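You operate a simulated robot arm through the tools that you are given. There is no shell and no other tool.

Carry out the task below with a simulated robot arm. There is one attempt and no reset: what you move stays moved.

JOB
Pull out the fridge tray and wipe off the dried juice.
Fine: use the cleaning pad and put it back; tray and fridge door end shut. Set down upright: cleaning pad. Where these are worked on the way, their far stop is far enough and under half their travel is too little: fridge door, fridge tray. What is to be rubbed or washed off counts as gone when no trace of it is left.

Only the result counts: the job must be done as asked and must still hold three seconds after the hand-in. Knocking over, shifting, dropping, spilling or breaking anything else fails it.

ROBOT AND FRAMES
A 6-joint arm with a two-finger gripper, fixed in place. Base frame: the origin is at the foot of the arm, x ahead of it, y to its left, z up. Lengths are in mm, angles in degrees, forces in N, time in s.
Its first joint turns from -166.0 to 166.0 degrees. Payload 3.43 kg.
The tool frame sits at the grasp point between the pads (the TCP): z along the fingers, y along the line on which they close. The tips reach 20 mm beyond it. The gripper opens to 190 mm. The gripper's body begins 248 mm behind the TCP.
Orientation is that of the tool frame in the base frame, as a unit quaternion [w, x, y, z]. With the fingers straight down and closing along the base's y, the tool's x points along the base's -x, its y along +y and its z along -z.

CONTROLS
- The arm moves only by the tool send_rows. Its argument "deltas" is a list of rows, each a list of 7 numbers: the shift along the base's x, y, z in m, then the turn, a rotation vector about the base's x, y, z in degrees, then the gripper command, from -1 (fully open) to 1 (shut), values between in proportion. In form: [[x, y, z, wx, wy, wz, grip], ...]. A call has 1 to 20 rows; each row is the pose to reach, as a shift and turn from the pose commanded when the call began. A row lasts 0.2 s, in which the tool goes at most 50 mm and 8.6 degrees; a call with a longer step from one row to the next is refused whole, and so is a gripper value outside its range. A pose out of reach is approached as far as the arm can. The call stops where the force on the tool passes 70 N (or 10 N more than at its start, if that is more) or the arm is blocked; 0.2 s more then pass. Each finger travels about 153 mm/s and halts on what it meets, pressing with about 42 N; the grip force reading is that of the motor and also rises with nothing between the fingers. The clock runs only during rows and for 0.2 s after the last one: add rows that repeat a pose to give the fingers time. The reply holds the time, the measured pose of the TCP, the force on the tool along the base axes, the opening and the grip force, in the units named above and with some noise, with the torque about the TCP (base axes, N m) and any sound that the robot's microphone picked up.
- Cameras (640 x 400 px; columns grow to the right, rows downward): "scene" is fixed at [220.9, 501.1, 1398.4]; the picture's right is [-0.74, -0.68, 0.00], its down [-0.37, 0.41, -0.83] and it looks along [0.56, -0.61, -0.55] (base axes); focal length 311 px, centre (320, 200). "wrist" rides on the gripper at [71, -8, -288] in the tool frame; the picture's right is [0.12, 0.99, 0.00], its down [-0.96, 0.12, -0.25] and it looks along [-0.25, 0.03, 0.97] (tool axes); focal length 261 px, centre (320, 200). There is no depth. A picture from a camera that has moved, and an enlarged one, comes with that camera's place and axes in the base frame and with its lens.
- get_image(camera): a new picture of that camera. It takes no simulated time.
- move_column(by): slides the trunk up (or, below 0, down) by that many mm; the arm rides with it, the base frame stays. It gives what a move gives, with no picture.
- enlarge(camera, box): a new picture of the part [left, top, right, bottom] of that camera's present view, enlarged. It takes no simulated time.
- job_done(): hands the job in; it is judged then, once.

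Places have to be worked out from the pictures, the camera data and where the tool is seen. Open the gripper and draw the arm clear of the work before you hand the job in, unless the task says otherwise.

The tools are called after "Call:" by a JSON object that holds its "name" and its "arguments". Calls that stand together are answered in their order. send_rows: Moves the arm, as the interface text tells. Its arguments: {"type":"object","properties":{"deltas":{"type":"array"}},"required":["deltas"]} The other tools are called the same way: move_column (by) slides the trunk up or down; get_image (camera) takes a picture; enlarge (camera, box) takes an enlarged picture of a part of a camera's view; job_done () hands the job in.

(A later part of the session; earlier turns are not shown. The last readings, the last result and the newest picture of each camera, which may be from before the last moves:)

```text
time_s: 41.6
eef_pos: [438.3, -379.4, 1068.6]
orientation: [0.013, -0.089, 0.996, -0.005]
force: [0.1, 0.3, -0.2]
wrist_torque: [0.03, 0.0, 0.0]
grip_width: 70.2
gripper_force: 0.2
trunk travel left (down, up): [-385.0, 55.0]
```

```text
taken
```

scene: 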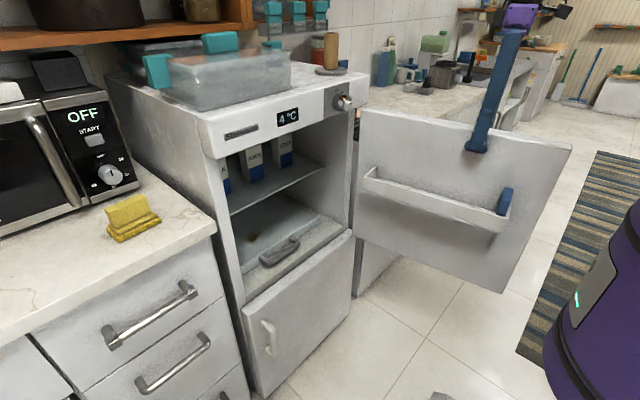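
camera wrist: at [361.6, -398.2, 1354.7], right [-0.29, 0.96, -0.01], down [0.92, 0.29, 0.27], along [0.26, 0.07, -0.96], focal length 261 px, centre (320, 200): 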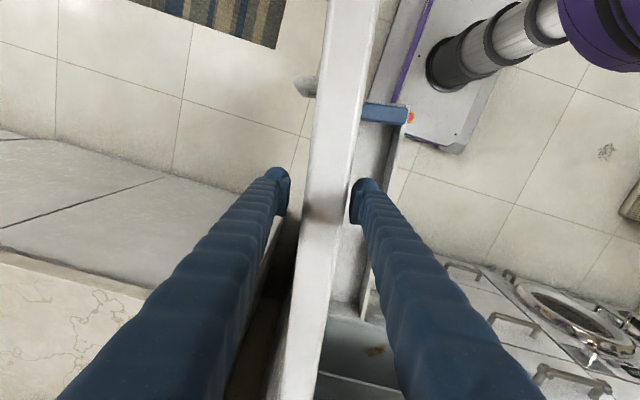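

Door is at ~96°. I open the fingers a little and lift clear, then study the tray.

Call:
{"name": "send_rows", "arguments": {"deltas": [[0, 0, 0, 0, 0, 0, 0.05], [0, 0, 0.04, 0, 0, 0, 0.05], [0, 0, 0.08, 0, 0, 0, 0.05], [0, 0, 0.11, 0, 0, 0, 0.05]]}}

Call:
{"name": "enlarge", "arguments": {"camera": "scene", "box": [210, 120, 380, 320]}}

Call:
{"name": "enlarge", "arguments": {"camera": "scene", "box": [220, 200, 350, 281]}}

```text
time_s: 42.6
eef_pos: [436.3, -379.5, 1180.1]
orientation: [0.014, -0.089, 0.996, -0.005]
force: [-0.9, -0.2, 0.8]
wrist_torque: [0.04, -0.08, -0.04]
grip_width: 90.6
gripper_force: 0.0
trunk travel left (down, up): [-385.0, 55.0]
```

```text
2.00 times, centred on (295, 220) of scene
camera zoom: at [220.9, 501.1, 1398.4], right [-0.74, -0.68, 0.0], down [-0.37, 0.41, -0.83], along [0.56, -0.61, -0.55], focal length 621 px, centre (370, 160)
```

zoom: 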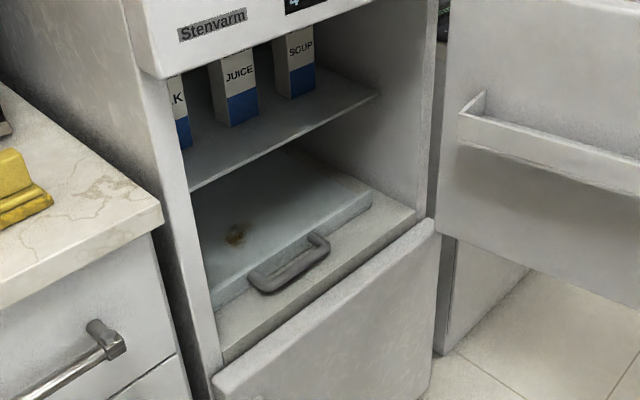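

```text
4.92 times, centred on (285, 240) of scene
camera zoom: at [220.9, 501.1, 1398.4], right [-0.74, -0.68, 0.0], down [-0.37, 0.41, -0.83], along [0.56, -0.61, -0.55], focal length 1529 px, centre (492, 1)
```

zoom: 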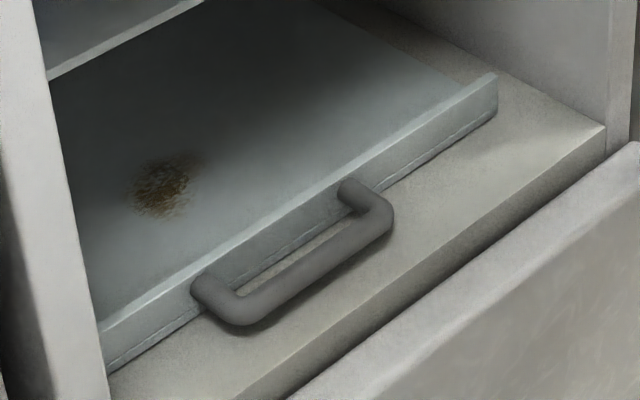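

The tray has a ~37 mm front rim (x≈915, z 600–637), a handle in front and the stain at about (1040, −4). The safest pull is hooking closed fingers behind the rim with a tilted tool. First I cross over to in front of the opening, high up.

Call:
{"name": "send_rows", "arguments": {"deltas": [[0.029, 0.034, 0.005, 0, 0, -1, 0.3], [0.058, 0.068, 0.01, 0, 0, -2, 0.5], [0.087, 0.102, 0.01, 0, 0, -3, 0.7], [0.116, 0.136, 0.01, 0, 0, -4, 0.9], [0.145, 0.17, 0.01, 0, 0, -5, 1], [0.174, 0.204, 0.01, 0, 0, -6, 1], [0.203, 0.238, 0.01, 0, 0, -7, 1], [0.232, 0.272, 0.01, 0, 0, -8, 1], [0.261, 0.306, 0.01, 0, 0, -9, 1], [0.289, 0.34, 0.01, 0, 0, -10.2, 1], [0.289, 0.34, 0.01, 0, 0, -10.2, 1]]}}

Call:
{"name": "get_image", "arguments": {"camera": "scene"}}

```text
time_s: 45.0
eef_pos: [725.7, -40.2, 1189.6]
orientation: [0.013, -0.001, 1.0, -0.006]
force: [-0.7, 0.4, 0.7]
wrist_torque: [0.03, -0.05, -0.03]
grip_width: 0.0
gripper_force: 34.4
trunk travel left (down, up): [-385.0, 55.0]
```

```text
taken
```

scene: 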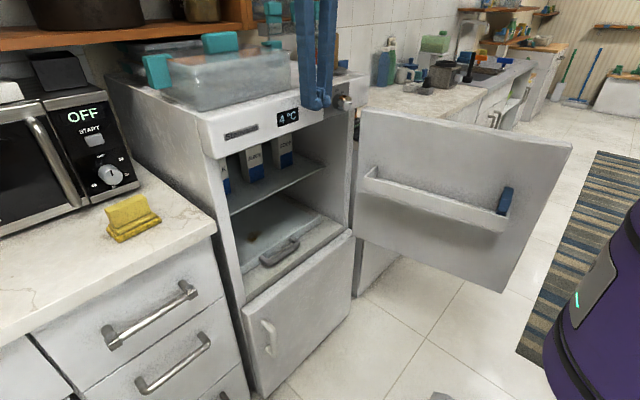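

Now I tilt the tool forward by ~34° and lower the trunk to bring the tip to the tray's level zone.

Call:
{"name": "send_rows", "arguments": {"deltas": [[-0.005, 0, 0, 0, -7, 0, 1], [-0.01, 0, 0, 0, -14, 0, 1], [-0.01, 0, 0, 0, -21, 0, 1], [-0.01, 0, 0, 0, -28, 0, 1], [-0.01, 0, 0, 0, -34, 0, 1], [-0.01, 0, 0, 0, -34, 0, 1]]}}

Call:
{"name": "move_column", "arguments": {"by": -380}}

Call:
{"name": "get_image", "arguments": {"camera": "wrist"}}

Call:
{"name": "get_image", "arguments": {"camera": "scene"}}

```text
time_s: 46.4
eef_pos: [718.1, -39.5, 1188.1]
orientation: [0.304, 0.0, 0.953, -0.006]
force: [0.1, -0.3, 0.6]
wrist_torque: [0.05, 0.02, 0.02]
grip_width: 0.0
gripper_force: 34.5
out of reach, approached as far as the arm can: row 4
trunk travel left (down, up): [-385.0, 55.0]
```

```text
time_s: 50.1
eef_pos: [716.0, -39.6, 810.5]
orientation: [0.304, 0.001, 0.953, -0.006]
force: [-0.1, 0.8, 0.4]
wrist_torque: [-0.02, 0.01, -0.01]
grip_width: 0.0
gripper_force: 34.7
trunk travel left (down, up): [-5.0, 435.0]
```

```text
taken
camera wrist: at [492.4, -43.9, 1002.6], right [-0.09, 0.99, -0.08], down [0.64, 0.12, 0.76], along [0.76, 0.02, -0.65], focal length 261 px, centre (320, 200)
```

wrist: 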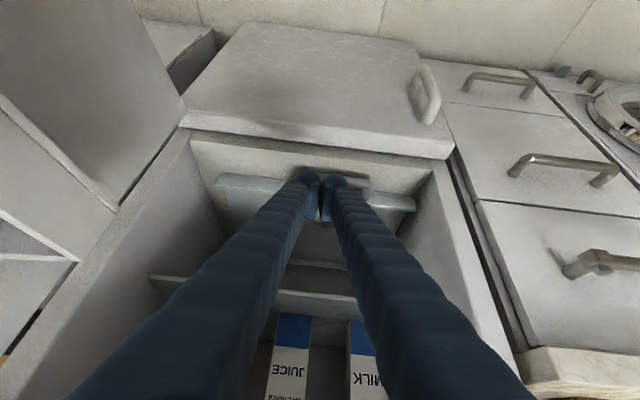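

```text
taken
```

scene: 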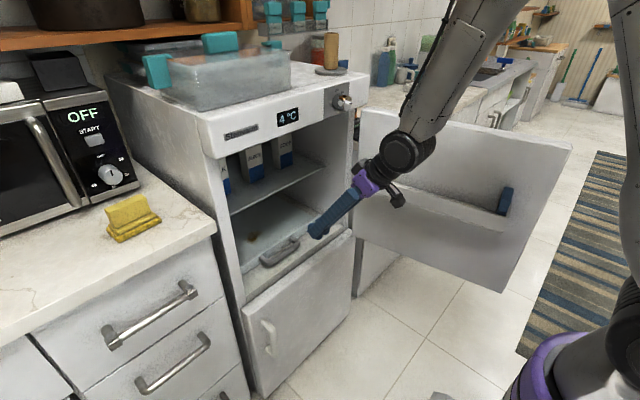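

I enlarge the wrist view of the tray to refine positions.

Call:
{"name": "enlarge", "arguments": {"camera": "wrist", "box": [190, 130, 450, 290]}}

Call:
{"name": "enlarge", "arguments": {"camera": "scene", "box": [220, 180, 380, 280]}}

```text
2.46 times, centred on (320, 210) of wrist
camera zoom: at [492.4, -43.9, 1002.6], right [-0.09, 0.99, -0.08], down [0.64, 0.12, 0.76], along [0.76, 0.02, -0.65], focal length 642 px, centre (320, 175)
```

zoom: 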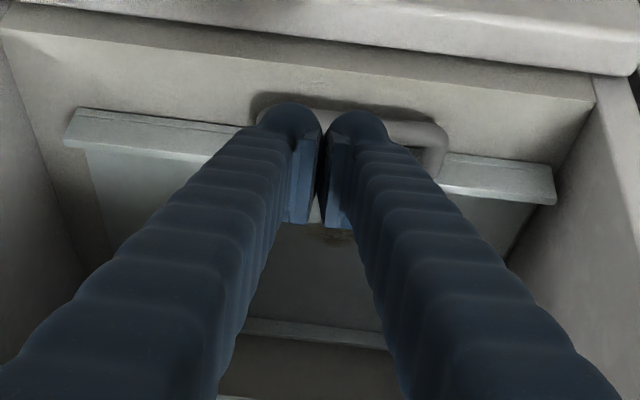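

```text
4.00 times, centred on (300, 230) of scene
camera zoom: at [220.9, 501.1, 1398.4], right [-0.74, -0.68, 0.0], down [-0.37, 0.41, -0.83], along [0.56, -0.61, -0.55], focal length 1242 px, centre (400, 80)
```

zoom: 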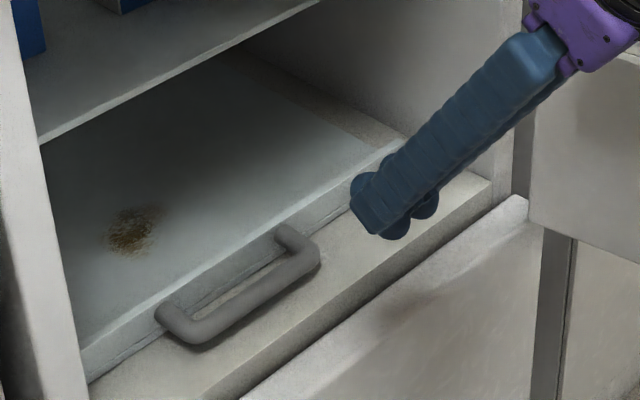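

Rim top is at x≈905, y from −251 to 162; the shelf above starts at x≈915, z≈857, so a tilted entry fits. I move the closed fingertips over the rim, just behind it.

Call:
{"name": "send_rows", "arguments": {"deltas": [[0.04, 0.006, -0.02, 0, 0, 0, 1], [0.08, 0.012, -0.045, 0, 0, 0, 1], [0.12, 0.018, -0.07, 0, 0, 0, 1], [0.16, 0.025, -0.09, 0, 0, 0, 1], [0.2, 0.025, -0.1, 0, 0, 0, 1], [0.244, 0.025, -0.11, 0, 0, 0, 1], [0.244, 0.025, -0.13, 0, 0, 0, 1], [0.244, 0.025, -0.14, 0, 0, 0, 1]]}}

Call:
{"name": "enlarge", "arguments": {"camera": "scene", "box": [220, 180, 380, 280]}}

Call:
{"name": "get_image", "arguments": {"camera": "wrist"}}

```text
time_s: 51.9
eef_pos: [961.0, -15.1, 667.9]
orientation: [0.304, 0.0, 0.953, -0.007]
force: [0.3, 1.0, -1.3]
wrist_torque: [0.02, 0.01, -0.02]
grip_width: 0.0
gripper_force: 34.4
trunk travel left (down, up): [-5.0, 435.0]
```

```text
4.00 times, centred on (300, 230) of scene
camera zoom: at [220.9, 501.1, 1398.4], right [-0.74, -0.68, 0.0], down [-0.37, 0.41, -0.83], along [0.56, -0.61, -0.55], focal length 1242 px, centre (400, 80)
```

zoom: 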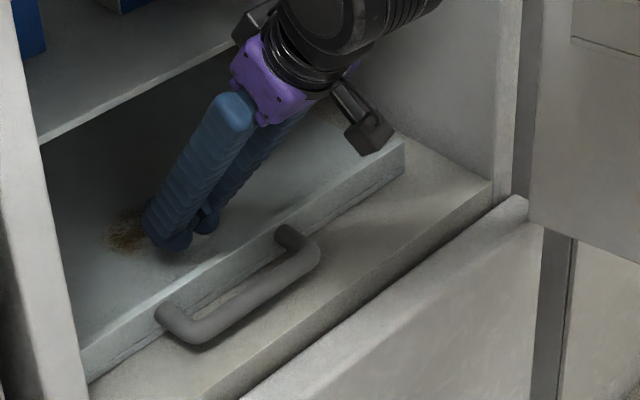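

```text
taken
camera wrist: at [736.8, -19.3, 861.8], right [-0.09, 0.99, -0.08], down [0.64, 0.12, 0.76], along [0.76, 0.02, -0.65], focal length 261 px, centre (320, 200)
```

wrist: 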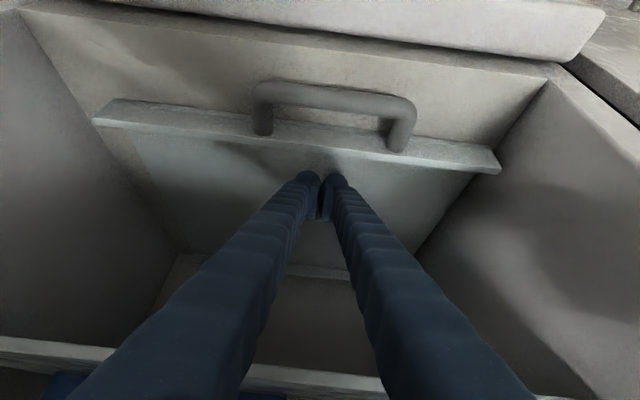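

Good view of handle and rim; I zoom in to see the tray floor depth and the handle gap.

Call:
{"name": "enlarge", "arguments": {"camera": "wrist", "box": [220, 60, 440, 200]}}

Call:
{"name": "enlarge", "arguments": {"camera": "wrist", "box": [80, 80, 260, 200]}}

```text
2.86 times, centred on (330, 130) of wrist
camera zoom: at [736.8, -19.3, 861.8], right [-0.09, 0.99, -0.08], down [0.64, 0.12, 0.76], along [0.76, 0.02, -0.65], focal length 745 px, centre (291, 400)
```

zoom: 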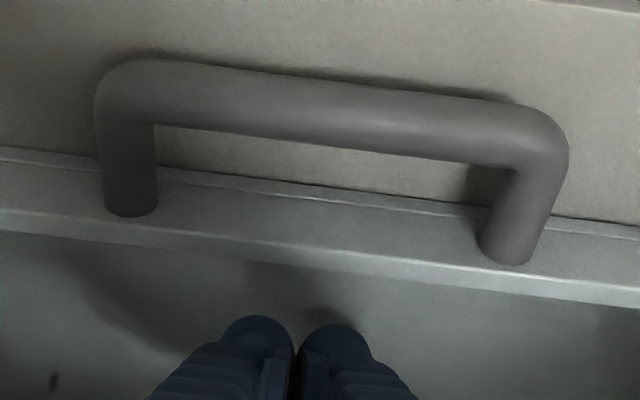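

```text
3.33 times, centred on (170, 140) of wrist
camera zoom: at [736.8, -19.3, 861.8], right [-0.09, 0.99, -0.08], down [0.64, 0.12, 0.76], along [0.76, 0.02, -0.65], focal length 869 px, centre (820, 400)
```

zoom: 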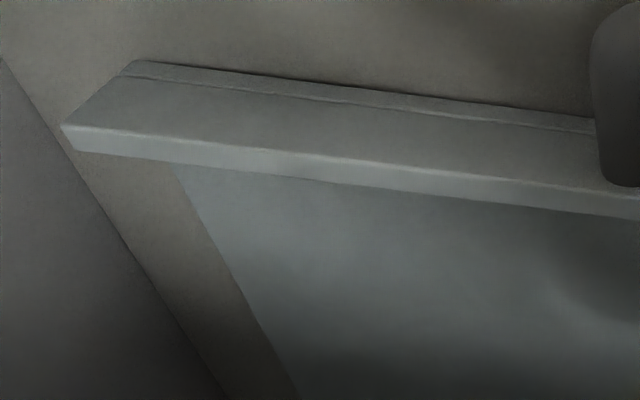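

The tray floor lies ~30 mm below the rim top, so the hook works. I lower behind the rim and pull toward −x.

Call:
{"name": "send_rows", "arguments": {"deltas": [[0, 0, -0.012, 0, 0, 0, 1], [0, 0, -0.02, 0, 0, 0, 1], [0, 0, -0.026, 0, 0, 0, 1], [-0.012, 0, -0.026, 0, 0, 0, 1], [-0.024, 0, -0.026, 0, 0, 0, 1], [-0.036, 0, -0.026, 0, 0, 0, 1], [-0.048, 0, -0.026, 0, 0, 0, 1], [-0.06, 0, -0.026, 0, 0, 0, 1]]}}

Call:
{"name": "enlarge", "arguments": {"camera": "wrist", "box": [180, 60, 480, 260]}}

Call:
{"name": "enlarge", "arguments": {"camera": "scene", "box": [220, 180, 380, 280]}}

```text
time_s: 53.7
eef_pos: [900.7, -14.5, 642.6]
orientation: [0.304, 0.001, 0.953, -0.006]
force: [-0.6, 0.5, 0.7]
wrist_torque: [0.03, 0.15, -0.01]
grip_width: 0.0
gripper_force: 34.1
trunk travel left (down, up): [-5.0, 435.0]
```

```text
2.00 times, centred on (330, 160) of wrist
camera zoom: at [675.7, -19.5, 836.2], right [-0.09, 0.99, -0.08], down [0.64, 0.12, 0.76], along [0.76, 0.02, -0.65], focal length 521 px, centre (300, 280)
```

zoom: 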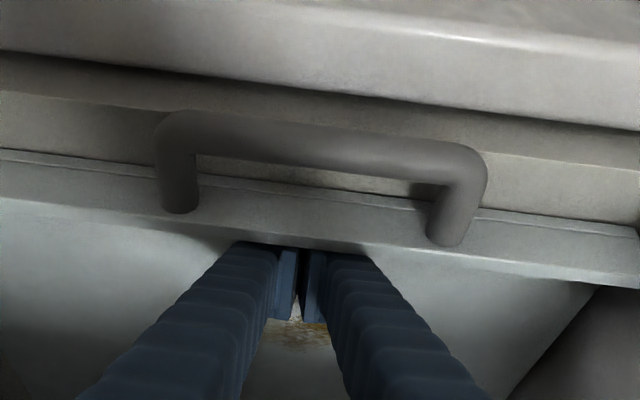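

```text
4.00 times, centred on (300, 230) of scene
camera zoom: at [220.9, 501.1, 1398.4], right [-0.74, -0.68, 0.0], down [-0.37, 0.41, -0.83], along [0.56, -0.61, -0.55], focal length 1242 px, centre (400, 80)
```

zoom: 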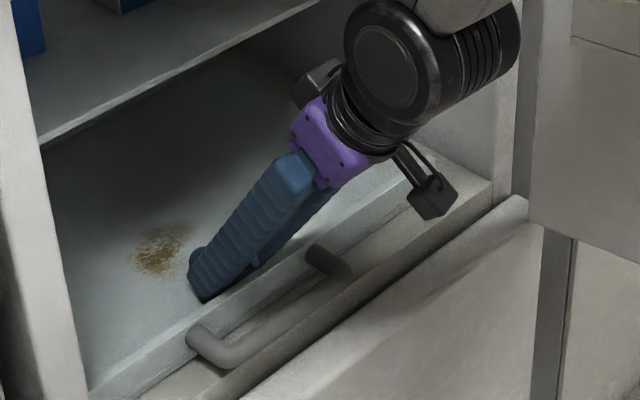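

The tray follows with very little force. I keep pulling.

Call:
{"name": "send_rows", "arguments": {"deltas": [[-0.015, 0, 0, 0, 0, 0, 1], [-0.03, 0, 0, 0, 0, 0, 1], [-0.045, 0, 0, 0, 0, 0, 1], [-0.06, 0, 0, 0, 0, 0, 1], [-0.075, 0, 0, 0, 0, 0, 1], [-0.09, 0, 0, 0, 0, 0, 1], [-0.105, 0, 0, 0, 0, 0, 1], [-0.12, 0, 0, 0, 0, 0, 1], [-0.135, 0, 0, 0, 0, 0, 1], [-0.15, 0, 0, 0, 0, 0, 1], [-0.165, 0, 0, 0, 0, 0, 1]]}}

Call:
{"name": "get_image", "arguments": {"camera": "wrist"}}

Call:
{"name": "get_image", "arguments": {"camera": "scene"}}

```text
time_s: 56.1
eef_pos: [735.3, -13.1, 641.8]
orientation: [0.304, 0.002, 0.953, -0.007]
force: [0.0, -0.3, 1.7]
wrist_torque: [-0.03, 0.04, 0.01]
grip_width: 0.2
gripper_force: 34.5
trunk travel left (down, up): [-5.0, 435.0]
```

```text
taken
camera wrist: at [511.2, -18.3, 835.9], right [-0.09, 0.99, -0.08], down [0.64, 0.12, 0.76], along [0.76, 0.02, -0.65], focal length 261 px, centre (320, 200)
```

wrist: 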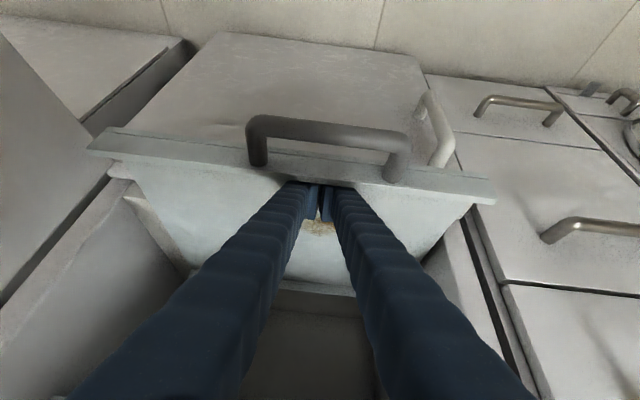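

```text
taken
```

scene: 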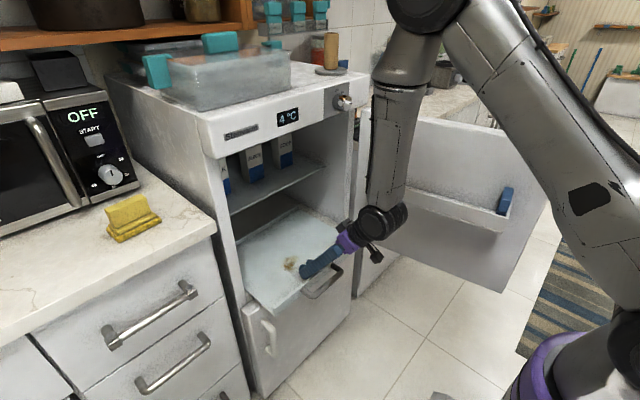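

Rim is now near x≈712. I keep pulling while straightening the tool, so the stain comes well out of the fridge; the force guard will tell if the far stop is met.

Call:
{"name": "send_rows", "arguments": {"deltas": [[-0.012, 0, 0, 0, 2, 0, 1], [-0.024, 0, -0.001, 0, 4, 0, 1], [-0.036, 0, -0.001, 0, 6, 0, 1], [-0.048, 0, -0.002, 0, 8, 0, 1], [-0.06, 0, -0.002, 0, 10, 0, 1], [-0.072, 0, -0.003, 0, 12, 0, 1], [-0.084, 0, -0.003, 0, 14, 0, 1], [-0.096, 0, -0.004, 0, 16, 0, 1], [-0.108, 0, -0.004, 0, 18, 0, 1], [-0.12, 0, -0.004, 0, 20, 0, 1]]}}

Call:
{"name": "get_image", "arguments": {"camera": "wrist"}}

Call:
{"name": "get_image", "arguments": {"camera": "scene"}}

```text
time_s: 58.3
eef_pos: [636.4, -13.9, 646.6]
orientation: [0.153, -0.001, 0.988, -0.008]
force: [8.9, 0.0, 3.5]
wrist_torque: [-0.08, 0.05, 0.1]
grip_width: 0.0
gripper_force: 34.2
trunk travel left (down, up): [-5.0, 435.0]
stopped in row 10: the force on the tool passed its limit at 78 N (the readings are from after the stop); the commanded pose is now the measured one
```

```text
taken
camera wrist: at [481.2, -18.2, 898.1], right [-0.11, 0.99, -0.05], down [0.84, 0.12, 0.53], along [0.53, 0.02, -0.85], focal length 261 px, centre (320, 200)
```

wrist: 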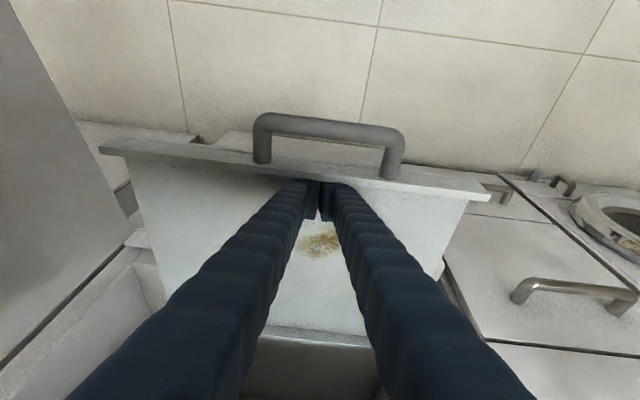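

```text
taken
```

scene: 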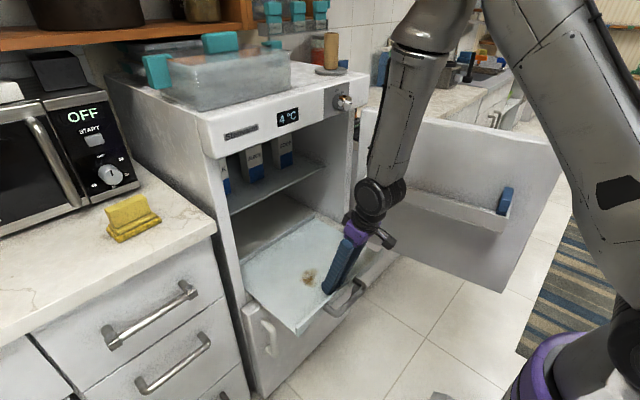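

The far stop is reached: tray fully out, rim at x≈617, stain at about (733, −3, 608). Next is the pad, near (918, 380) on the counter at z≈945. I lift out of the tray and raise the trunk.

Call:
{"name": "send_rows", "arguments": {"deltas": [[0.01, 0, 0.0, 0, 0, 0, 1], [0.01, 0, 0.04, 0, 0, 0, 1], [0.01, 0, 0.08, 0, 0, 0, 1]]}}

Call:
{"name": "move_column", "arguments": {"by": 380}}

Call:
{"name": "enlarge", "arguments": {"camera": "wrist", "box": [180, 60, 480, 260]}}

Call:
{"name": "get_image", "arguments": {"camera": "scene"}}

```text
time_s: 59.1
eef_pos: [644.3, -11.7, 712.0]
orientation: [0.153, -0.001, 0.988, -0.003]
force: [-0.4, 0.4, -0.6]
wrist_torque: [0.0, -0.04, -0.02]
grip_width: 0.0
gripper_force: 34.1
out of reach, approached as far as the arm can: row 3
trunk travel left (down, up): [-5.0, 435.0]
```

```text
time_s: 62.8
eef_pos: [645.3, -11.3, 1091.5]
orientation: [0.153, -0.001, 0.988, -0.003]
force: [-0.6, 0.0, -0.1]
wrist_torque: [0.01, 0.0, 0.02]
grip_width: 0.4
gripper_force: 34.2
trunk travel left (down, up): [-385.0, 55.0]
```

```text
2.00 times, centred on (330, 160) of wrist
camera zoom: at [490.3, -18.3, 1344.3], right [-0.11, 0.99, -0.04], down [0.84, 0.12, 0.53], along [0.53, 0.02, -0.85], focal length 521 px, centre (300, 280)
```

zoom: 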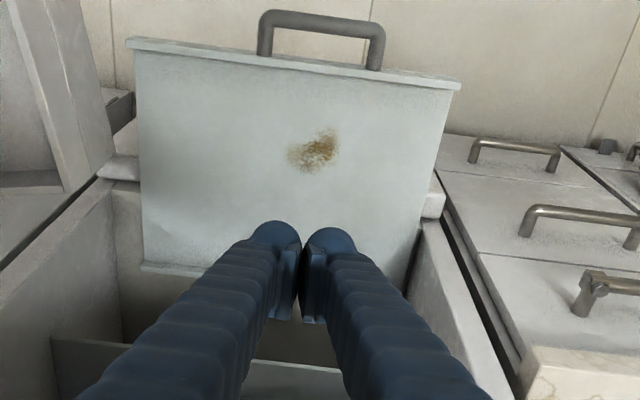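

```text
taken
```

scene: 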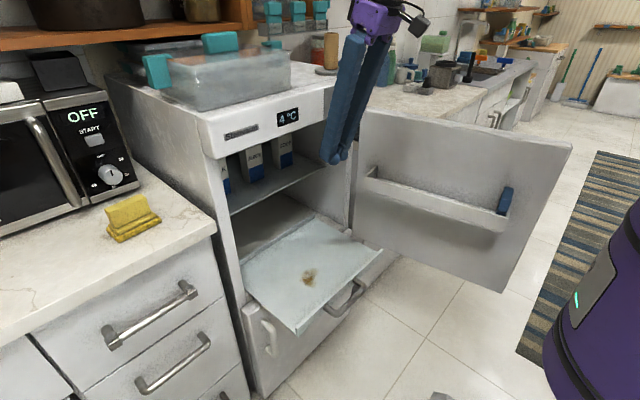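

Clear view of the stain: about x 696–765, y −45…31. Now I move over toward the pad, opening the gripper.

Call:
{"name": "send_rows", "arguments": {"deltas": [[0.0, 0.04, 0.01, 0, 0, 0, 1], [0.0, 0.083, 0.02, 0, -0.5, 0, 0.6], [0.0, 0.126, 0.03, 0, -1, 0, 0.2], [0.01, 0.169, 0.03, 0, -1.5, 0, -0.2], [0.02, 0.212, 0.03, 0, -2, 0, -0.4], [0.04, 0.255, 0.03, 0, -2.4, 0, -0.4], [0.06, 0.298, 0.03, 0, -2.4, 0, -0.4], [0.08, 0.341, 0.03, 0, -2.4, 0, -0.4], [0.11, 0.375, 0.03, 0, -2.4, 0, -0.4], [0.15, 0.391, 0.03, 0, -2.4, 0, -0.4], [0.19, 0.391, 0.03, 0, -2.4, 0, -0.4], [0.19, 0.391, 0.03, 0, -2.4, 0, -0.4]]}}

Call:
{"name": "get_image", "arguments": {"camera": "wrist"}}

Call:
{"name": "get_image", "arguments": {"camera": "scene"}}

```text
time_s: 65.3
eef_pos: [834.2, 379.7, 1122.3]
orientation: [0.174, -0.001, 0.985, -0.003]
force: [-0.1, -0.2, 0.1]
wrist_torque: [-0.02, -0.08, 0.0]
grip_width: 133.0
gripper_force: 0.0
out of reach, approached as far as the arm can: row 1
trunk travel left (down, up): [-385.0, 55.0]
```

```text
taken
camera wrist: at [668.9, 372.5, 1368.3], right [-0.11, 0.99, -0.05], down [0.82, 0.12, 0.56], along [0.56, 0.02, -0.83], focal length 261 px, centre (320, 200)
```

wrist: 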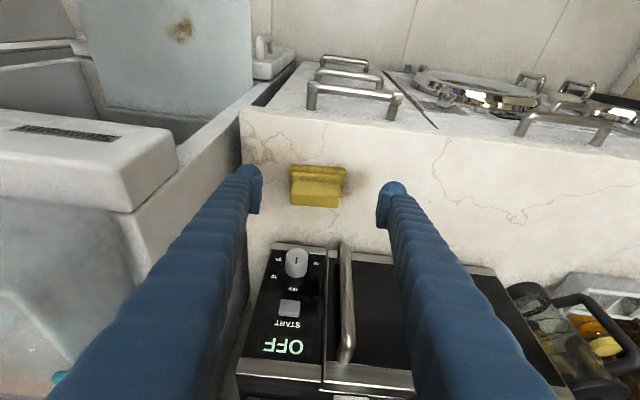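

```text
taken
```

scene: 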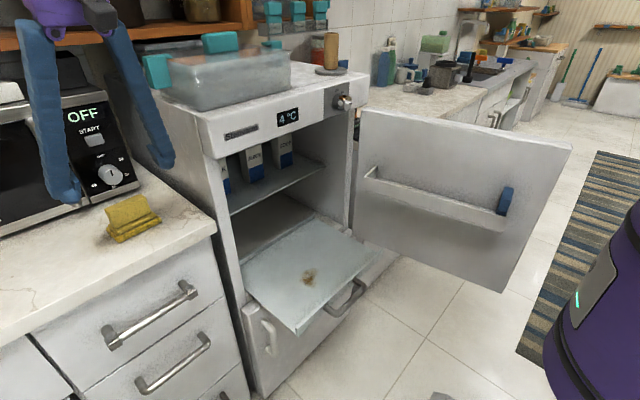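

The pad is nicely between the fingers in the wrist view; I zoom in from both cameras to see its shape.

Call:
{"name": "enlarge", "arguments": {"camera": "wrist", "box": [260, 140, 380, 220]}}

Call:
{"name": "enlarge", "arguments": {"camera": "scene", "box": [95, 185, 175, 250]}}

```text
5.00 times, centred on (320, 180) of wrist
camera zoom: at [668.9, 372.5, 1368.3], right [-0.11, 0.99, -0.05], down [0.82, 0.12, 0.56], along [0.56, 0.02, -0.83], focal length 1303 px, centre (320, 300)
```

zoom: 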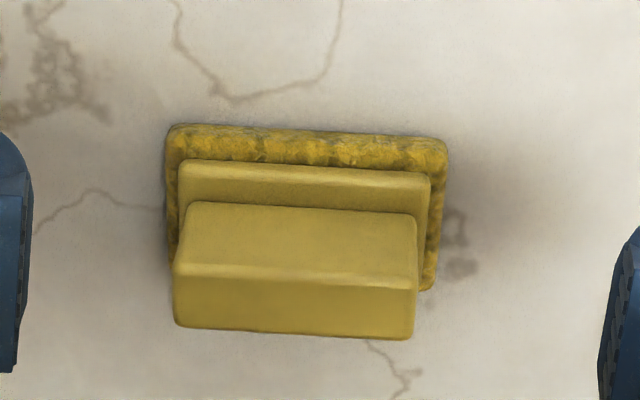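

```text
6.15 times, centred on (135, 218) of scene
camera zoom: at [220.9, 501.1, 1398.4], right [-0.74, -0.68, 0.0], down [-0.37, 0.41, -0.83], along [0.56, -0.61, -0.55], focal length 1911 px, centre (1458, 92)
```

zoom: 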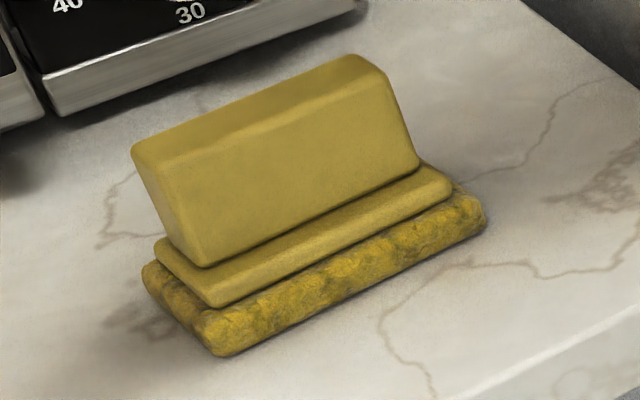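

The pad has a ~80 × 25 mm block handle along y (y 332–412, turned ~+4°) on a ~97 mm base. To fix x and height I move closer for a second view.

Call:
{"name": "send_rows", "arguments": {"deltas": [[0.015, -0.004, -0.02, 0, 0, 1.5, -0.4], [0.03, -0.007, -0.04, 0, 0, 3, -0.4], [0.04, -0.008, -0.05, 0, 0, 4.5, -0.4], [0.04, -0.008, -0.05, 0, 0, 4.5, -0.4]]}}

Call:
{"name": "enlarge", "arguments": {"camera": "wrist", "box": [240, 130, 400, 230]}}

Call:
{"name": "enlarge", "arguments": {"camera": "scene", "box": [40, 130, 200, 250]}}

```text
time_s: 66.3
eef_pos: [872.9, 372.2, 1071.2]
orientation: [0.174, -0.04, 0.984, 0.004]
force: [0.0, 0.4, -0.2]
wrist_torque: [-0.06, -0.01, 0.01]
grip_width: 132.8
gripper_force: 0.1
trunk travel left (down, up): [-385.0, 55.0]
```

```text
4.00 times, centred on (320, 180) of wrist
camera zoom: at [710.3, 352.5, 1317.7], right [-0.19, 0.98, -0.05], down [0.81, 0.18, 0.56], along [0.56, 0.07, -0.83], focal length 1043 px, centre (320, 280)
```

zoom: 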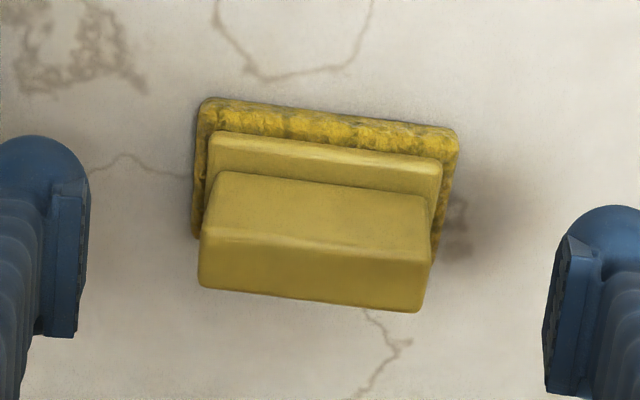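

```text
3.33 times, centred on (120, 190) of scene
camera zoom: at [220.9, 501.1, 1398.4], right [-0.74, -0.68, 0.0], down [-0.37, 0.41, -0.83], along [0.56, -0.61, -0.55], focal length 1035 px, centre (987, 233)
```

zoom: 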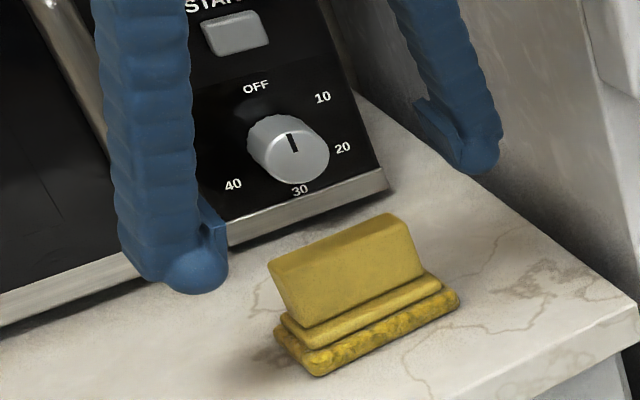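

I place the block handle at x≈908, y≈373, z 978–1020, 22 mm thick, on a base from z≈955. I descend so the fingers straddle its ends with tips above the base plate.

Call:
{"name": "send_rows", "arguments": {"deltas": [[0.012, 0.0, -0.02, 0, 0, 0, -0.4], [0.024, 0.001, -0.04, 0, 0, 0, -0.4], [0.035, 0.001, -0.057, 0, 0, 0, -0.4], [0.035, 0.001, -0.057, 0, 0, 0, -0.4]]}}

Call:
{"name": "enlarge", "arguments": {"camera": "wrist", "box": [220, 120, 420, 245]}}

Call:
{"name": "enlarge", "arguments": {"camera": "scene", "box": [60, 160, 190, 260]}}

```text
time_s: 67.3
eef_pos: [909.3, 371.9, 1016.3]
orientation: [0.175, -0.039, 0.984, 0.004]
force: [-1.2, 0.0, -0.3]
wrist_torque: [0.01, 0.01, 0.0]
grip_width: 132.9
gripper_force: 0.1
trunk travel left (down, up): [-385.0, 55.0]
```

```text
3.20 times, centred on (320, 182) of wrist
camera zoom: at [745.3, 352.9, 1261.3], right [-0.19, 0.98, -0.05], down [0.81, 0.18, 0.56], along [0.56, 0.07, -0.83], focal length 834 px, centre (320, 256)
```

zoom: 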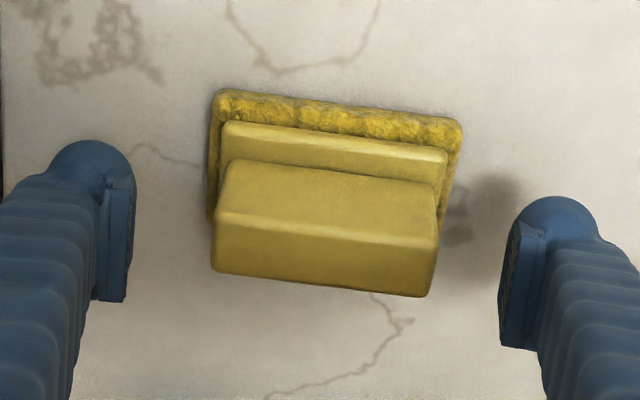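

```text
4.00 times, centred on (125, 210) of scene
camera zoom: at [220.9, 501.1, 1398.4], right [-0.74, -0.68, 0.0], down [-0.37, 0.41, -0.83], along [0.56, -0.61, -0.55], focal length 1242 px, centre (1100, 160)
```

zoom: 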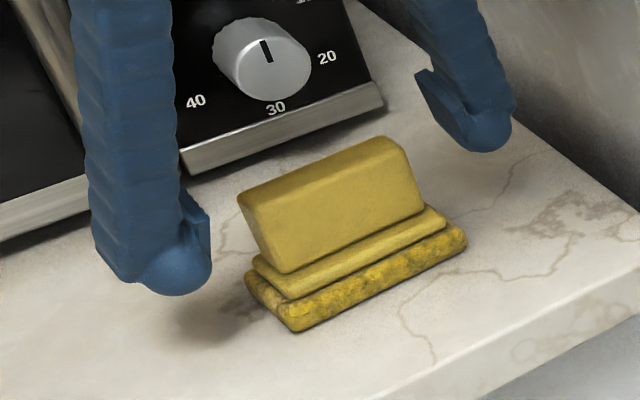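

In both views the TCP projects to the centre of the block's top face (z≈1018). I go 9 mm lower, 3.5 mm toward +y, and close.

Call:
{"name": "send_rows", "arguments": {"deltas": [[0, 0.0035, -0.009, 0, 0, 0, -0.4], [0, 0.0035, -0.009, 0, 0, 0, -0.1], [0, 0.0035, -0.009, 0, 0, 0, 0.1], [0, 0.0035, -0.009, 0, 0, 0, 0.25], [0, 0.0035, -0.009, 0, 0, 0, 0.5], [0, 0.0035, -0.009, 0, 0, 0, 1], [0, 0.0035, -0.009, 0, 0, 0, 1]]}}

Call:
{"name": "enlarge", "arguments": {"camera": "wrist", "box": [220, 120, 420, 245]}}

Call:
{"name": "enlarge", "arguments": {"camera": "scene", "box": [60, 160, 190, 260]}}

```text
time_s: 69.0
eef_pos: [908.8, 375.3, 1006.2]
orientation: [0.174, -0.039, 0.984, 0.003]
force: [1.2, 0.8, 1.5]
wrist_torque: [0.11, -0.03, -0.05]
grip_width: 79.9
gripper_force: 41.9
trunk travel left (down, up): [-385.0, 55.0]
```

```text
3.20 times, centred on (320, 182) of wrist
camera zoom: at [745.9, 356.3, 1251.8], right [-0.19, 0.98, -0.05], down [0.81, 0.18, 0.56], along [0.56, 0.07, -0.83], focal length 834 px, centre (320, 256)
```

zoom: 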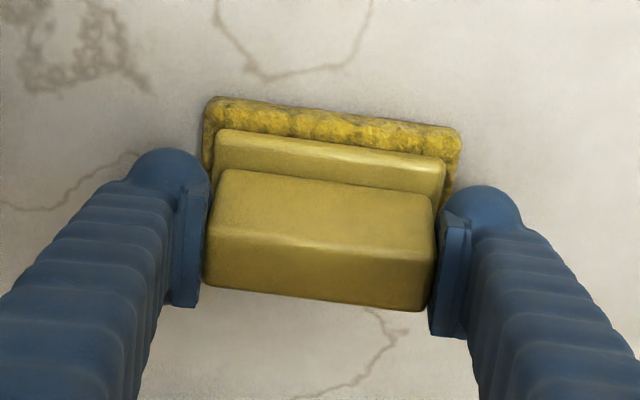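

```text
4.00 times, centred on (125, 210) of scene
camera zoom: at [220.9, 501.1, 1398.4], right [-0.74, -0.68, 0.0], down [-0.37, 0.41, -0.83], along [0.56, -0.61, -0.55], focal length 1242 px, centre (1100, 160)
```

zoom: 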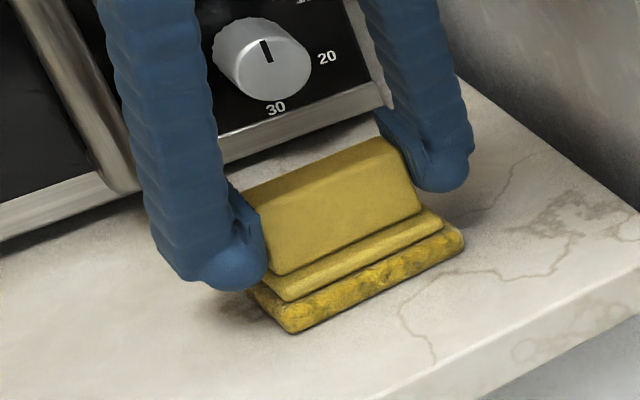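

The block is held firmly (79.9 mm). I lift straight up, retreat in −x, then swing over in front of the fridge.

Call:
{"name": "send_rows", "arguments": {"deltas": [[0, 0, 0.02, 0, 0, 0, 1], [0, 0, 0.05, 0, 0, 0, 1], [0, 0, 0.085, 0, 0, 0, 1], [-0.02, 0, 0.11, 0, 0, 0, 1], [-0.06, 0, 0.115, 0, 0, 0, 1], [-0.1, 0, 0.115, 0, 0, 0, 1], [-0.14, 0, 0.115, 0, 0, 0, 1], [-0.18, 0, 0.115, 0, 0, 0, 1], [-0.2, -0.035, 0.115, 0, 0, 0, 1], [-0.21, -0.075, 0.115, 0, 0, 0, 1], [-0.21, -0.115, 0.115, 0, 0, 0, 1], [-0.21, -0.155, 0.115, 0, 0, 0, 1], [-0.21, -0.195, 0.115, 0, 0, 0, 1], [-0.21, -0.235, 0.115, 0, 0, 0, 1], [-0.21, -0.275, 0.115, 0, 0, 0, 1], [-0.21, -0.315, 0.115, 0, 0, 0, 1], [-0.21, -0.355, 0.115, 0, 0, 0, 1], [-0.21, -0.38, 0.115, 0, 0, 0, 1], [-0.21, -0.38, 0.115, 0, 0, 0, 1]]}}

Call:
{"name": "get_image", "arguments": {"camera": "wrist"}}

Call:
{"name": "get_image", "arguments": {"camera": "scene"}}

```text
time_s: 73.0
eef_pos: [712.8, 12.6, 1123.5]
orientation: [0.189, -0.045, 0.981, -0.013]
force: [-0.4, -0.2, -0.7]
wrist_torque: [0.1, 0.01, 0.01]
grip_width: 79.8
gripper_force: 41.3
out of reach, approached as far as the arm can: row 17, 18, 19
trunk travel left (down, up): [-385.0, 55.0]
```

```text
taken
camera wrist: at [541.5, 0.2, 1365.0], right [-0.19, 0.98, -0.09], down [0.79, 0.21, 0.58], along [0.59, 0.04, -0.81], focal length 261 px, centre (320, 200)
```

wrist: 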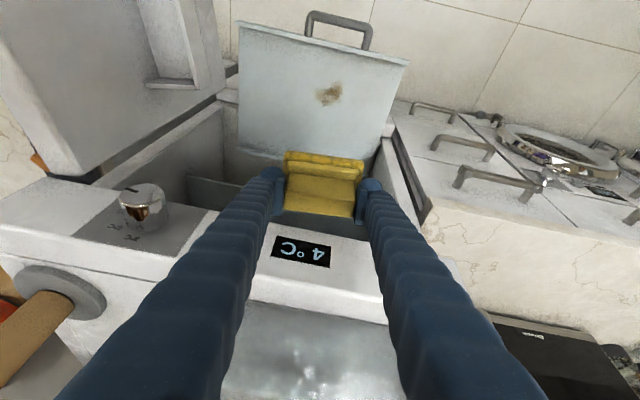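

```text
taken
```

scene: 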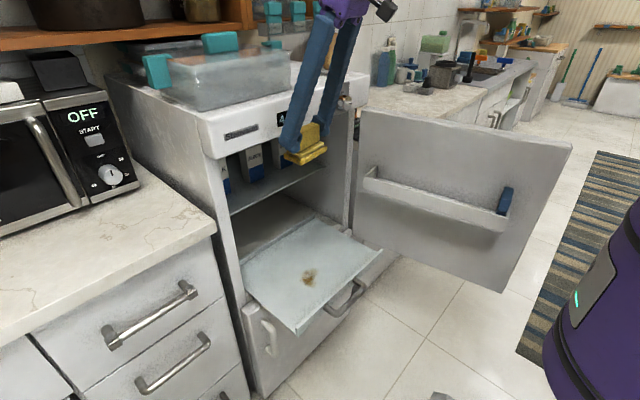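

Slightly off the requested pose near the inner limit, but the pad is held well. I lower the trunk so the pad comes down above the tray, then check.

Call:
{"name": "move_column", "arguments": {"by": -350}}

Call:
{"name": "get_image", "arguments": {"camera": "wrist"}}

Call:
{"name": "get_image", "arguments": {"camera": "scene"}}

```text
time_s: 76.4
eef_pos: [712.2, 12.8, 775.3]
orientation: [0.19, -0.044, 0.981, -0.014]
force: [-0.9, 0.1, -0.4]
wrist_torque: [0.03, -0.01, -0.01]
grip_width: 80.0
gripper_force: 41.6
trunk travel left (down, up): [-35.0, 405.0]
```

```text
taken
camera wrist: at [541.0, 1.3, 1015.2], right [-0.19, 0.98, -0.09], down [0.79, 0.21, 0.58], along [0.59, 0.04, -0.81], focal length 261 px, centre (320, 200)
```

wrist: 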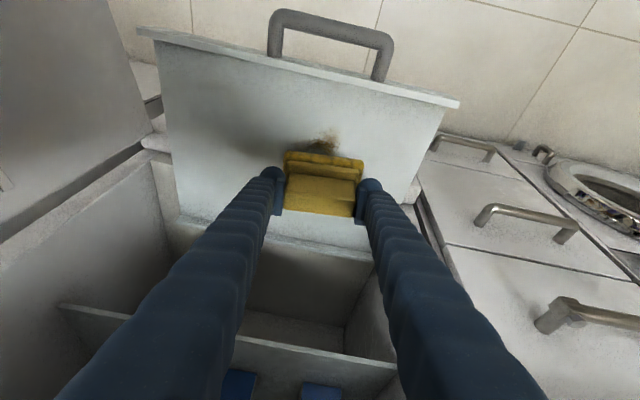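

```text
taken
```

scene: 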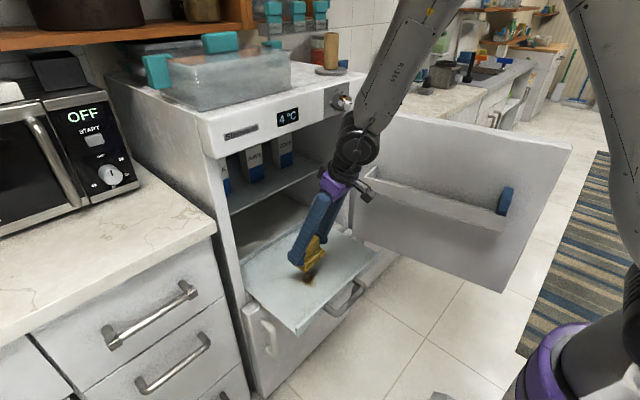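

I issue a hold to see which pose is actually commanded.

Call:
{"name": "send_rows", "arguments": {"deltas": [[0, 0, 0, 0, 0, 0, 1], [0.0, 0, 0, 0, 0, 0, 1]]}}

```text
time_s: 77.0
eef_pos: [712.2, 13.8, 773.6]
orientation: [0.19, -0.044, 0.981, -0.014]
force: [0.3, 0.5, -1.1]
wrist_torque: [0.0, -0.02, -0.02]
grip_width: 80.1
gripper_force: 42.3
trunk travel left (down, up): [-35.0, 405.0]
```

The commanded pose is the measured one; I correct the ~3° orientation error and come over the stain centre just above the tray.

Call:
{"name": "send_rows", "arguments": {"deltas": [[0.01, -0.01, -0.02, 1, 1, -0.1, 1], [0.019, -0.018, -0.05, 1.95, 1.95, -0.24, 1], [0.019, -0.018, -0.08, 1.95, 1.95, -0.24, 1], [0.019, -0.018, -0.095, 1.95, 1.95, -0.24, 1], [0.019, -0.018, -0.095, 1.95, 1.95, -0.24, 1]]}}

Call:
{"name": "enlarge", "arguments": {"camera": "scene", "box": [250, 200, 380, 300]}}

Call:
{"name": "enlarge", "arguments": {"camera": "wrist", "box": [200, 60, 440, 240]}}

```text
time_s: 78.2
eef_pos: [731.6, -5.1, 678.6]
orientation: [0.174, -0.039, 0.984, 0.005]
force: [-0.5, 0.5, -0.4]
wrist_torque: [0.02, -0.04, -0.02]
grip_width: 79.9
gripper_force: 42.3
out of reach, approached as far as the arm can: row 1, 2
trunk travel left (down, up): [-35.0, 405.0]
```

```text
4.00 times, centred on (315, 250) of scene
camera zoom: at [220.9, 501.1, 1398.4], right [-0.74, -0.68, 0.0], down [-0.37, 0.41, -0.83], along [0.56, -0.61, -0.55], focal length 1242 px, centre (340, 0)
```

zoom: 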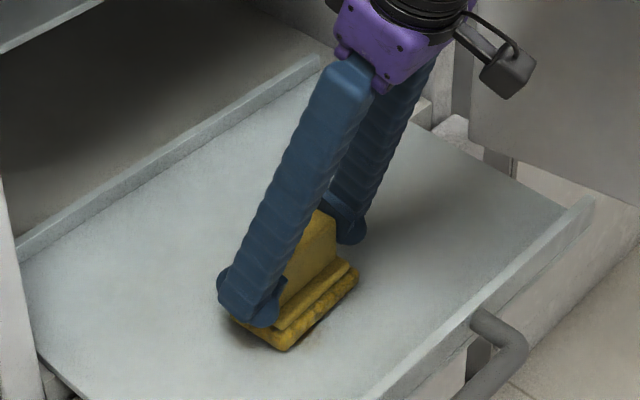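

```text
2.22 times, centred on (320, 150) of wrist
camera zoom: at [567.8, -24.1, 924.9], right [-0.19, 0.98, -0.05], down [0.81, 0.18, 0.56], along [0.56, 0.07, -0.83], focal length 579 px, centre (320, 311)
```

zoom: 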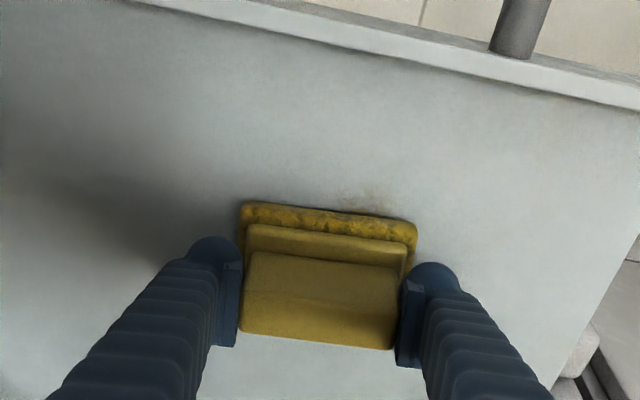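

The pad hovers just above the tray. I descend slowly to find contact.

Call:
{"name": "send_rows", "arguments": {"deltas": [[0, 0, -0.005, 0, 0, 0, 1], [0, 0, -0.01, 0, 0, 0, 1], [0, 0, -0.01, 0, 0, 0, 1]]}}

Call:
{"name": "send_rows", "arguments": {"deltas": [[0, 0, -0.003, 0, 0, 0, 1], [0, 0, -0.003, 0, 0, 0, 1]]}}

Call:
{"name": "send_rows", "arguments": {"deltas": [[0, 0, -0.002, 0, 0, 0, 1], [0, 0, -0.002, 0, 0, 0, 1]]}}

```text
time_s: 79.0
eef_pos: [732.6, -5.1, 672.3]
orientation: [0.176, -0.038, 0.984, 0.004]
force: [1.6, -0.6, 42.3]
wrist_torque: [-0.08, 0.97, 0.04]
grip_width: 80.0
gripper_force: 42.4
trunk travel left (down, up): [-35.0, 405.0]
```

```text
time_s: 79.6
eef_pos: [730.9, -4.2, 667.4]
orientation: [0.175, -0.039, 0.984, 0.004]
force: [2.0, 0.1, 44.5]
wrist_torque: [-0.03, 0.37, -0.1]
grip_width: 80.9
gripper_force: 41.7
trunk travel left (down, up): [-35.0, 405.0]
```

```text
time_s: 80.2
eef_pos: [730.0, -5.5, 666.2]
orientation: [0.174, -0.039, 0.984, 0.004]
force: [1.1, 2.4, 45.0]
wrist_torque: [-0.11, 0.39, 0.09]
grip_width: 81.3
gripper_force: 42.0
trunk travel left (down, up): [-35.0, 405.0]
```

Contact at TCP z≈672 with 45 N (the pad slid ~5 mm up in the grip). I ease the press by 2 mm and scrub back and forth along x.

Call:
{"name": "send_rows", "arguments": {"deltas": [[0, 0, 0.002, 0, 0, 0, 1], [0, -0.012, 0.002, 0, 0, 0, 1], [0, -0.025, 0.002, 0, 0, 0, 1], [-0.018, -0.025, 0.002, 0, 0, 0, 1], [-0.036, -0.025, 0.002, 0, 0, 0, 1], [-0.05, -0.025, 0.002, 0, 0, 0, 1], [-0.032, -0.025, 0.002, 0, 0, 0, 1], [-0.014, -0.025, 0.002, 0, 0, 0, 1], [0.004, -0.025, 0.002, 0, 0, 0, 1], [0.022, -0.025, 0.002, 0, 0, 0, 1], [0.04, -0.025, 0.002, 0, 0, 0, 1], [0.04, 0.0, 0.002, 0, 0, 0, 1], [0.022, 0.0, 0.002, 0, 0, 0, 1], [0.004, 0.0, 0.002, 0, 0, 0, 1], [-0.014, 0.0, 0.002, 0, 0, 0, 1], [-0.032, 0.0, 0.002, 0, 0, 0, 1], [-0.05, 0.0, 0.002, 0, 0, 0, 1]]}}

Call:
{"name": "enlarge", "arguments": {"camera": "scene", "box": [250, 200, 380, 300]}}

Call:
{"name": "enlarge", "arguments": {"camera": "wrist", "box": [200, 60, 440, 240]}}

```text
time_s: 83.8
eef_pos: [678.9, -19.6, 665.3]
orientation: [0.173, -0.046, 0.984, 0.007]
force: [-1.5, -3.6, 9.6]
wrist_torque: [0.28, 0.37, 0.17]
grip_width: 81.6
gripper_force: 41.5
out of reach, approached as far as the arm can: row 16, 17
trunk travel left (down, up): [-35.0, 405.0]
```

```text
4.00 times, centred on (315, 250) of scene
camera zoom: at [220.9, 501.1, 1398.4], right [-0.74, -0.68, 0.0], down [-0.37, 0.41, -0.83], along [0.56, -0.61, -0.55], focal length 1242 px, centre (340, 0)
```

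zoom: 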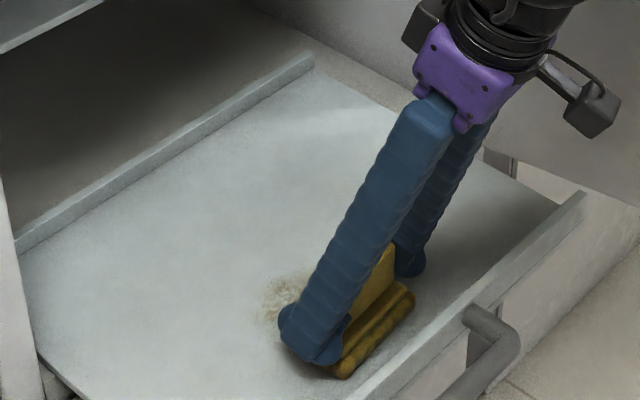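

```text
2.22 times, centred on (320, 150) of wrist
camera zoom: at [516.1, -41.9, 911.6], right [-0.2, 0.98, -0.04], down [0.81, 0.19, 0.56], along [0.56, 0.08, -0.83], focal length 579 px, centre (320, 311)
```

zoom: 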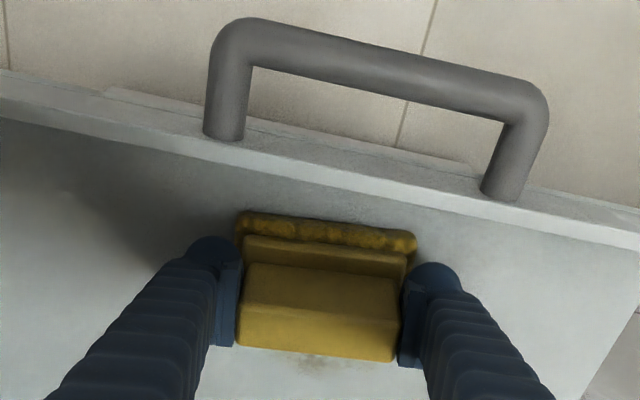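

The stain is fading; the rest lies centred near (748, −5). I scrub over x 705–790 in several y lanes.

Call:
{"name": "send_rows", "arguments": {"deltas": [[0.02, -0.01, -0.001, 0, 0, -0.8, 1], [0.04, -0.015, -0.001, 0, 0, -0.8, 1], [0.062, -0.015, -0.001, 0, 0, -0.8, 1], [0.085, -0.015, -0.001, 0, 0, -0.8, 1], [0.111, -0.015, -0.001, 0, 0, -0.8, 1], [0.111, 0, -0.001, 0, 0, -0.8, 1], [0.09, 0, -0.001, 0, 0, -0.8, 1], [0.068, 0, -0.001, 0, 0, -0.8, 1], [0.046, 0, -0.001, 0, 0, -0.8, 1], [0.03, 0, -0.001, 0, 0, -0.8, 1], [0.03, 0.015, -0.001, 0, 0, -0.8, 1], [0.046, 0.015, -0.001, 0, 0, -0.8, 1], [0.068, 0.015, -0.001, 0, 0, -0.8, 1], [0.09, 0.015, -0.001, 0, 0, -0.8, 1], [0.111, 0.015, -0.001, 0, 0, -0.8, 1], [0.111, 0.03, -0.001, 0, 0, -0.8, 1], [0.09, 0.03, -0.001, 0, 0, -0.8, 1], [0.068, 0.03, -0.001, 0, 0, -0.8, 1], [0.046, 0.03, -0.001, 0, 0, -0.8, 1], [0.03, 0.03, -0.001, 0, 0, -0.8, 1]]}}

Call:
{"name": "enlarge", "arguments": {"camera": "scene", "box": [250, 200, 380, 300]}}

Call:
{"name": "enlarge", "arguments": {"camera": "wrist", "box": [200, 60, 440, 240]}}

```text
time_s: 88.0
eef_pos: [709.1, 6.6, 660.8]
orientation: [0.161, -0.04, 0.986, 0.016]
force: [-0.6, -6.2, 29.9]
wrist_torque: [-1.91, -0.68, -0.08]
grip_width: 82.4
gripper_force: 42.1
out of reach, approached as far as the arm can: row 7, 8, 11, 15, 16, 17, 18, 19, 20
trunk travel left (down, up): [-35.0, 405.0]
```

```text
4.00 times, centred on (315, 250) of scene
camera zoom: at [220.9, 501.1, 1398.4], right [-0.74, -0.68, 0.0], down [-0.37, 0.41, -0.83], along [0.56, -0.61, -0.55], focal length 1242 px, centre (340, 0)
```

zoom: 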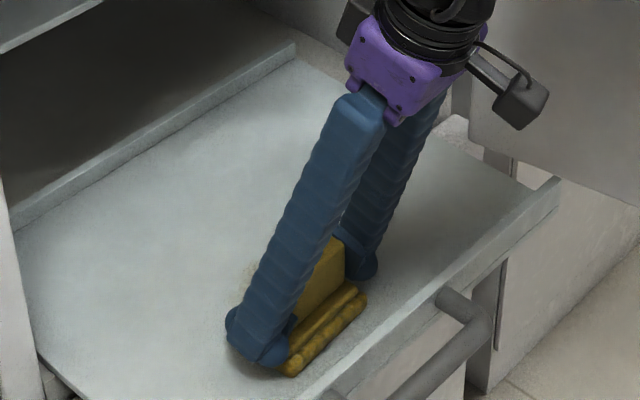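

```text
2.22 times, centred on (320, 150) of wrist
camera zoom: at [553.0, -19.1, 911.2], right [-0.2, 0.98, -0.02], down [0.82, 0.18, 0.54], along [0.53, 0.09, -0.84], focal length 579 px, centre (320, 311)
```

zoom: 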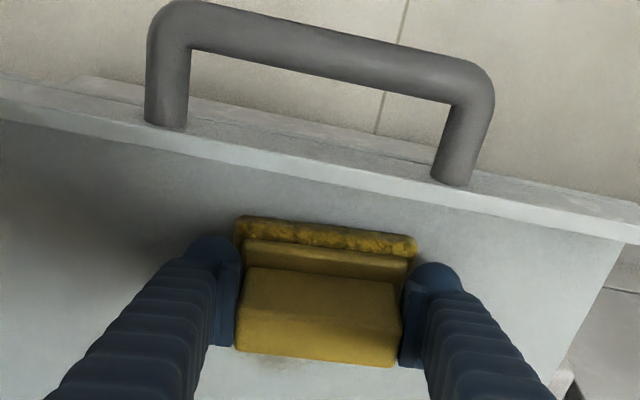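

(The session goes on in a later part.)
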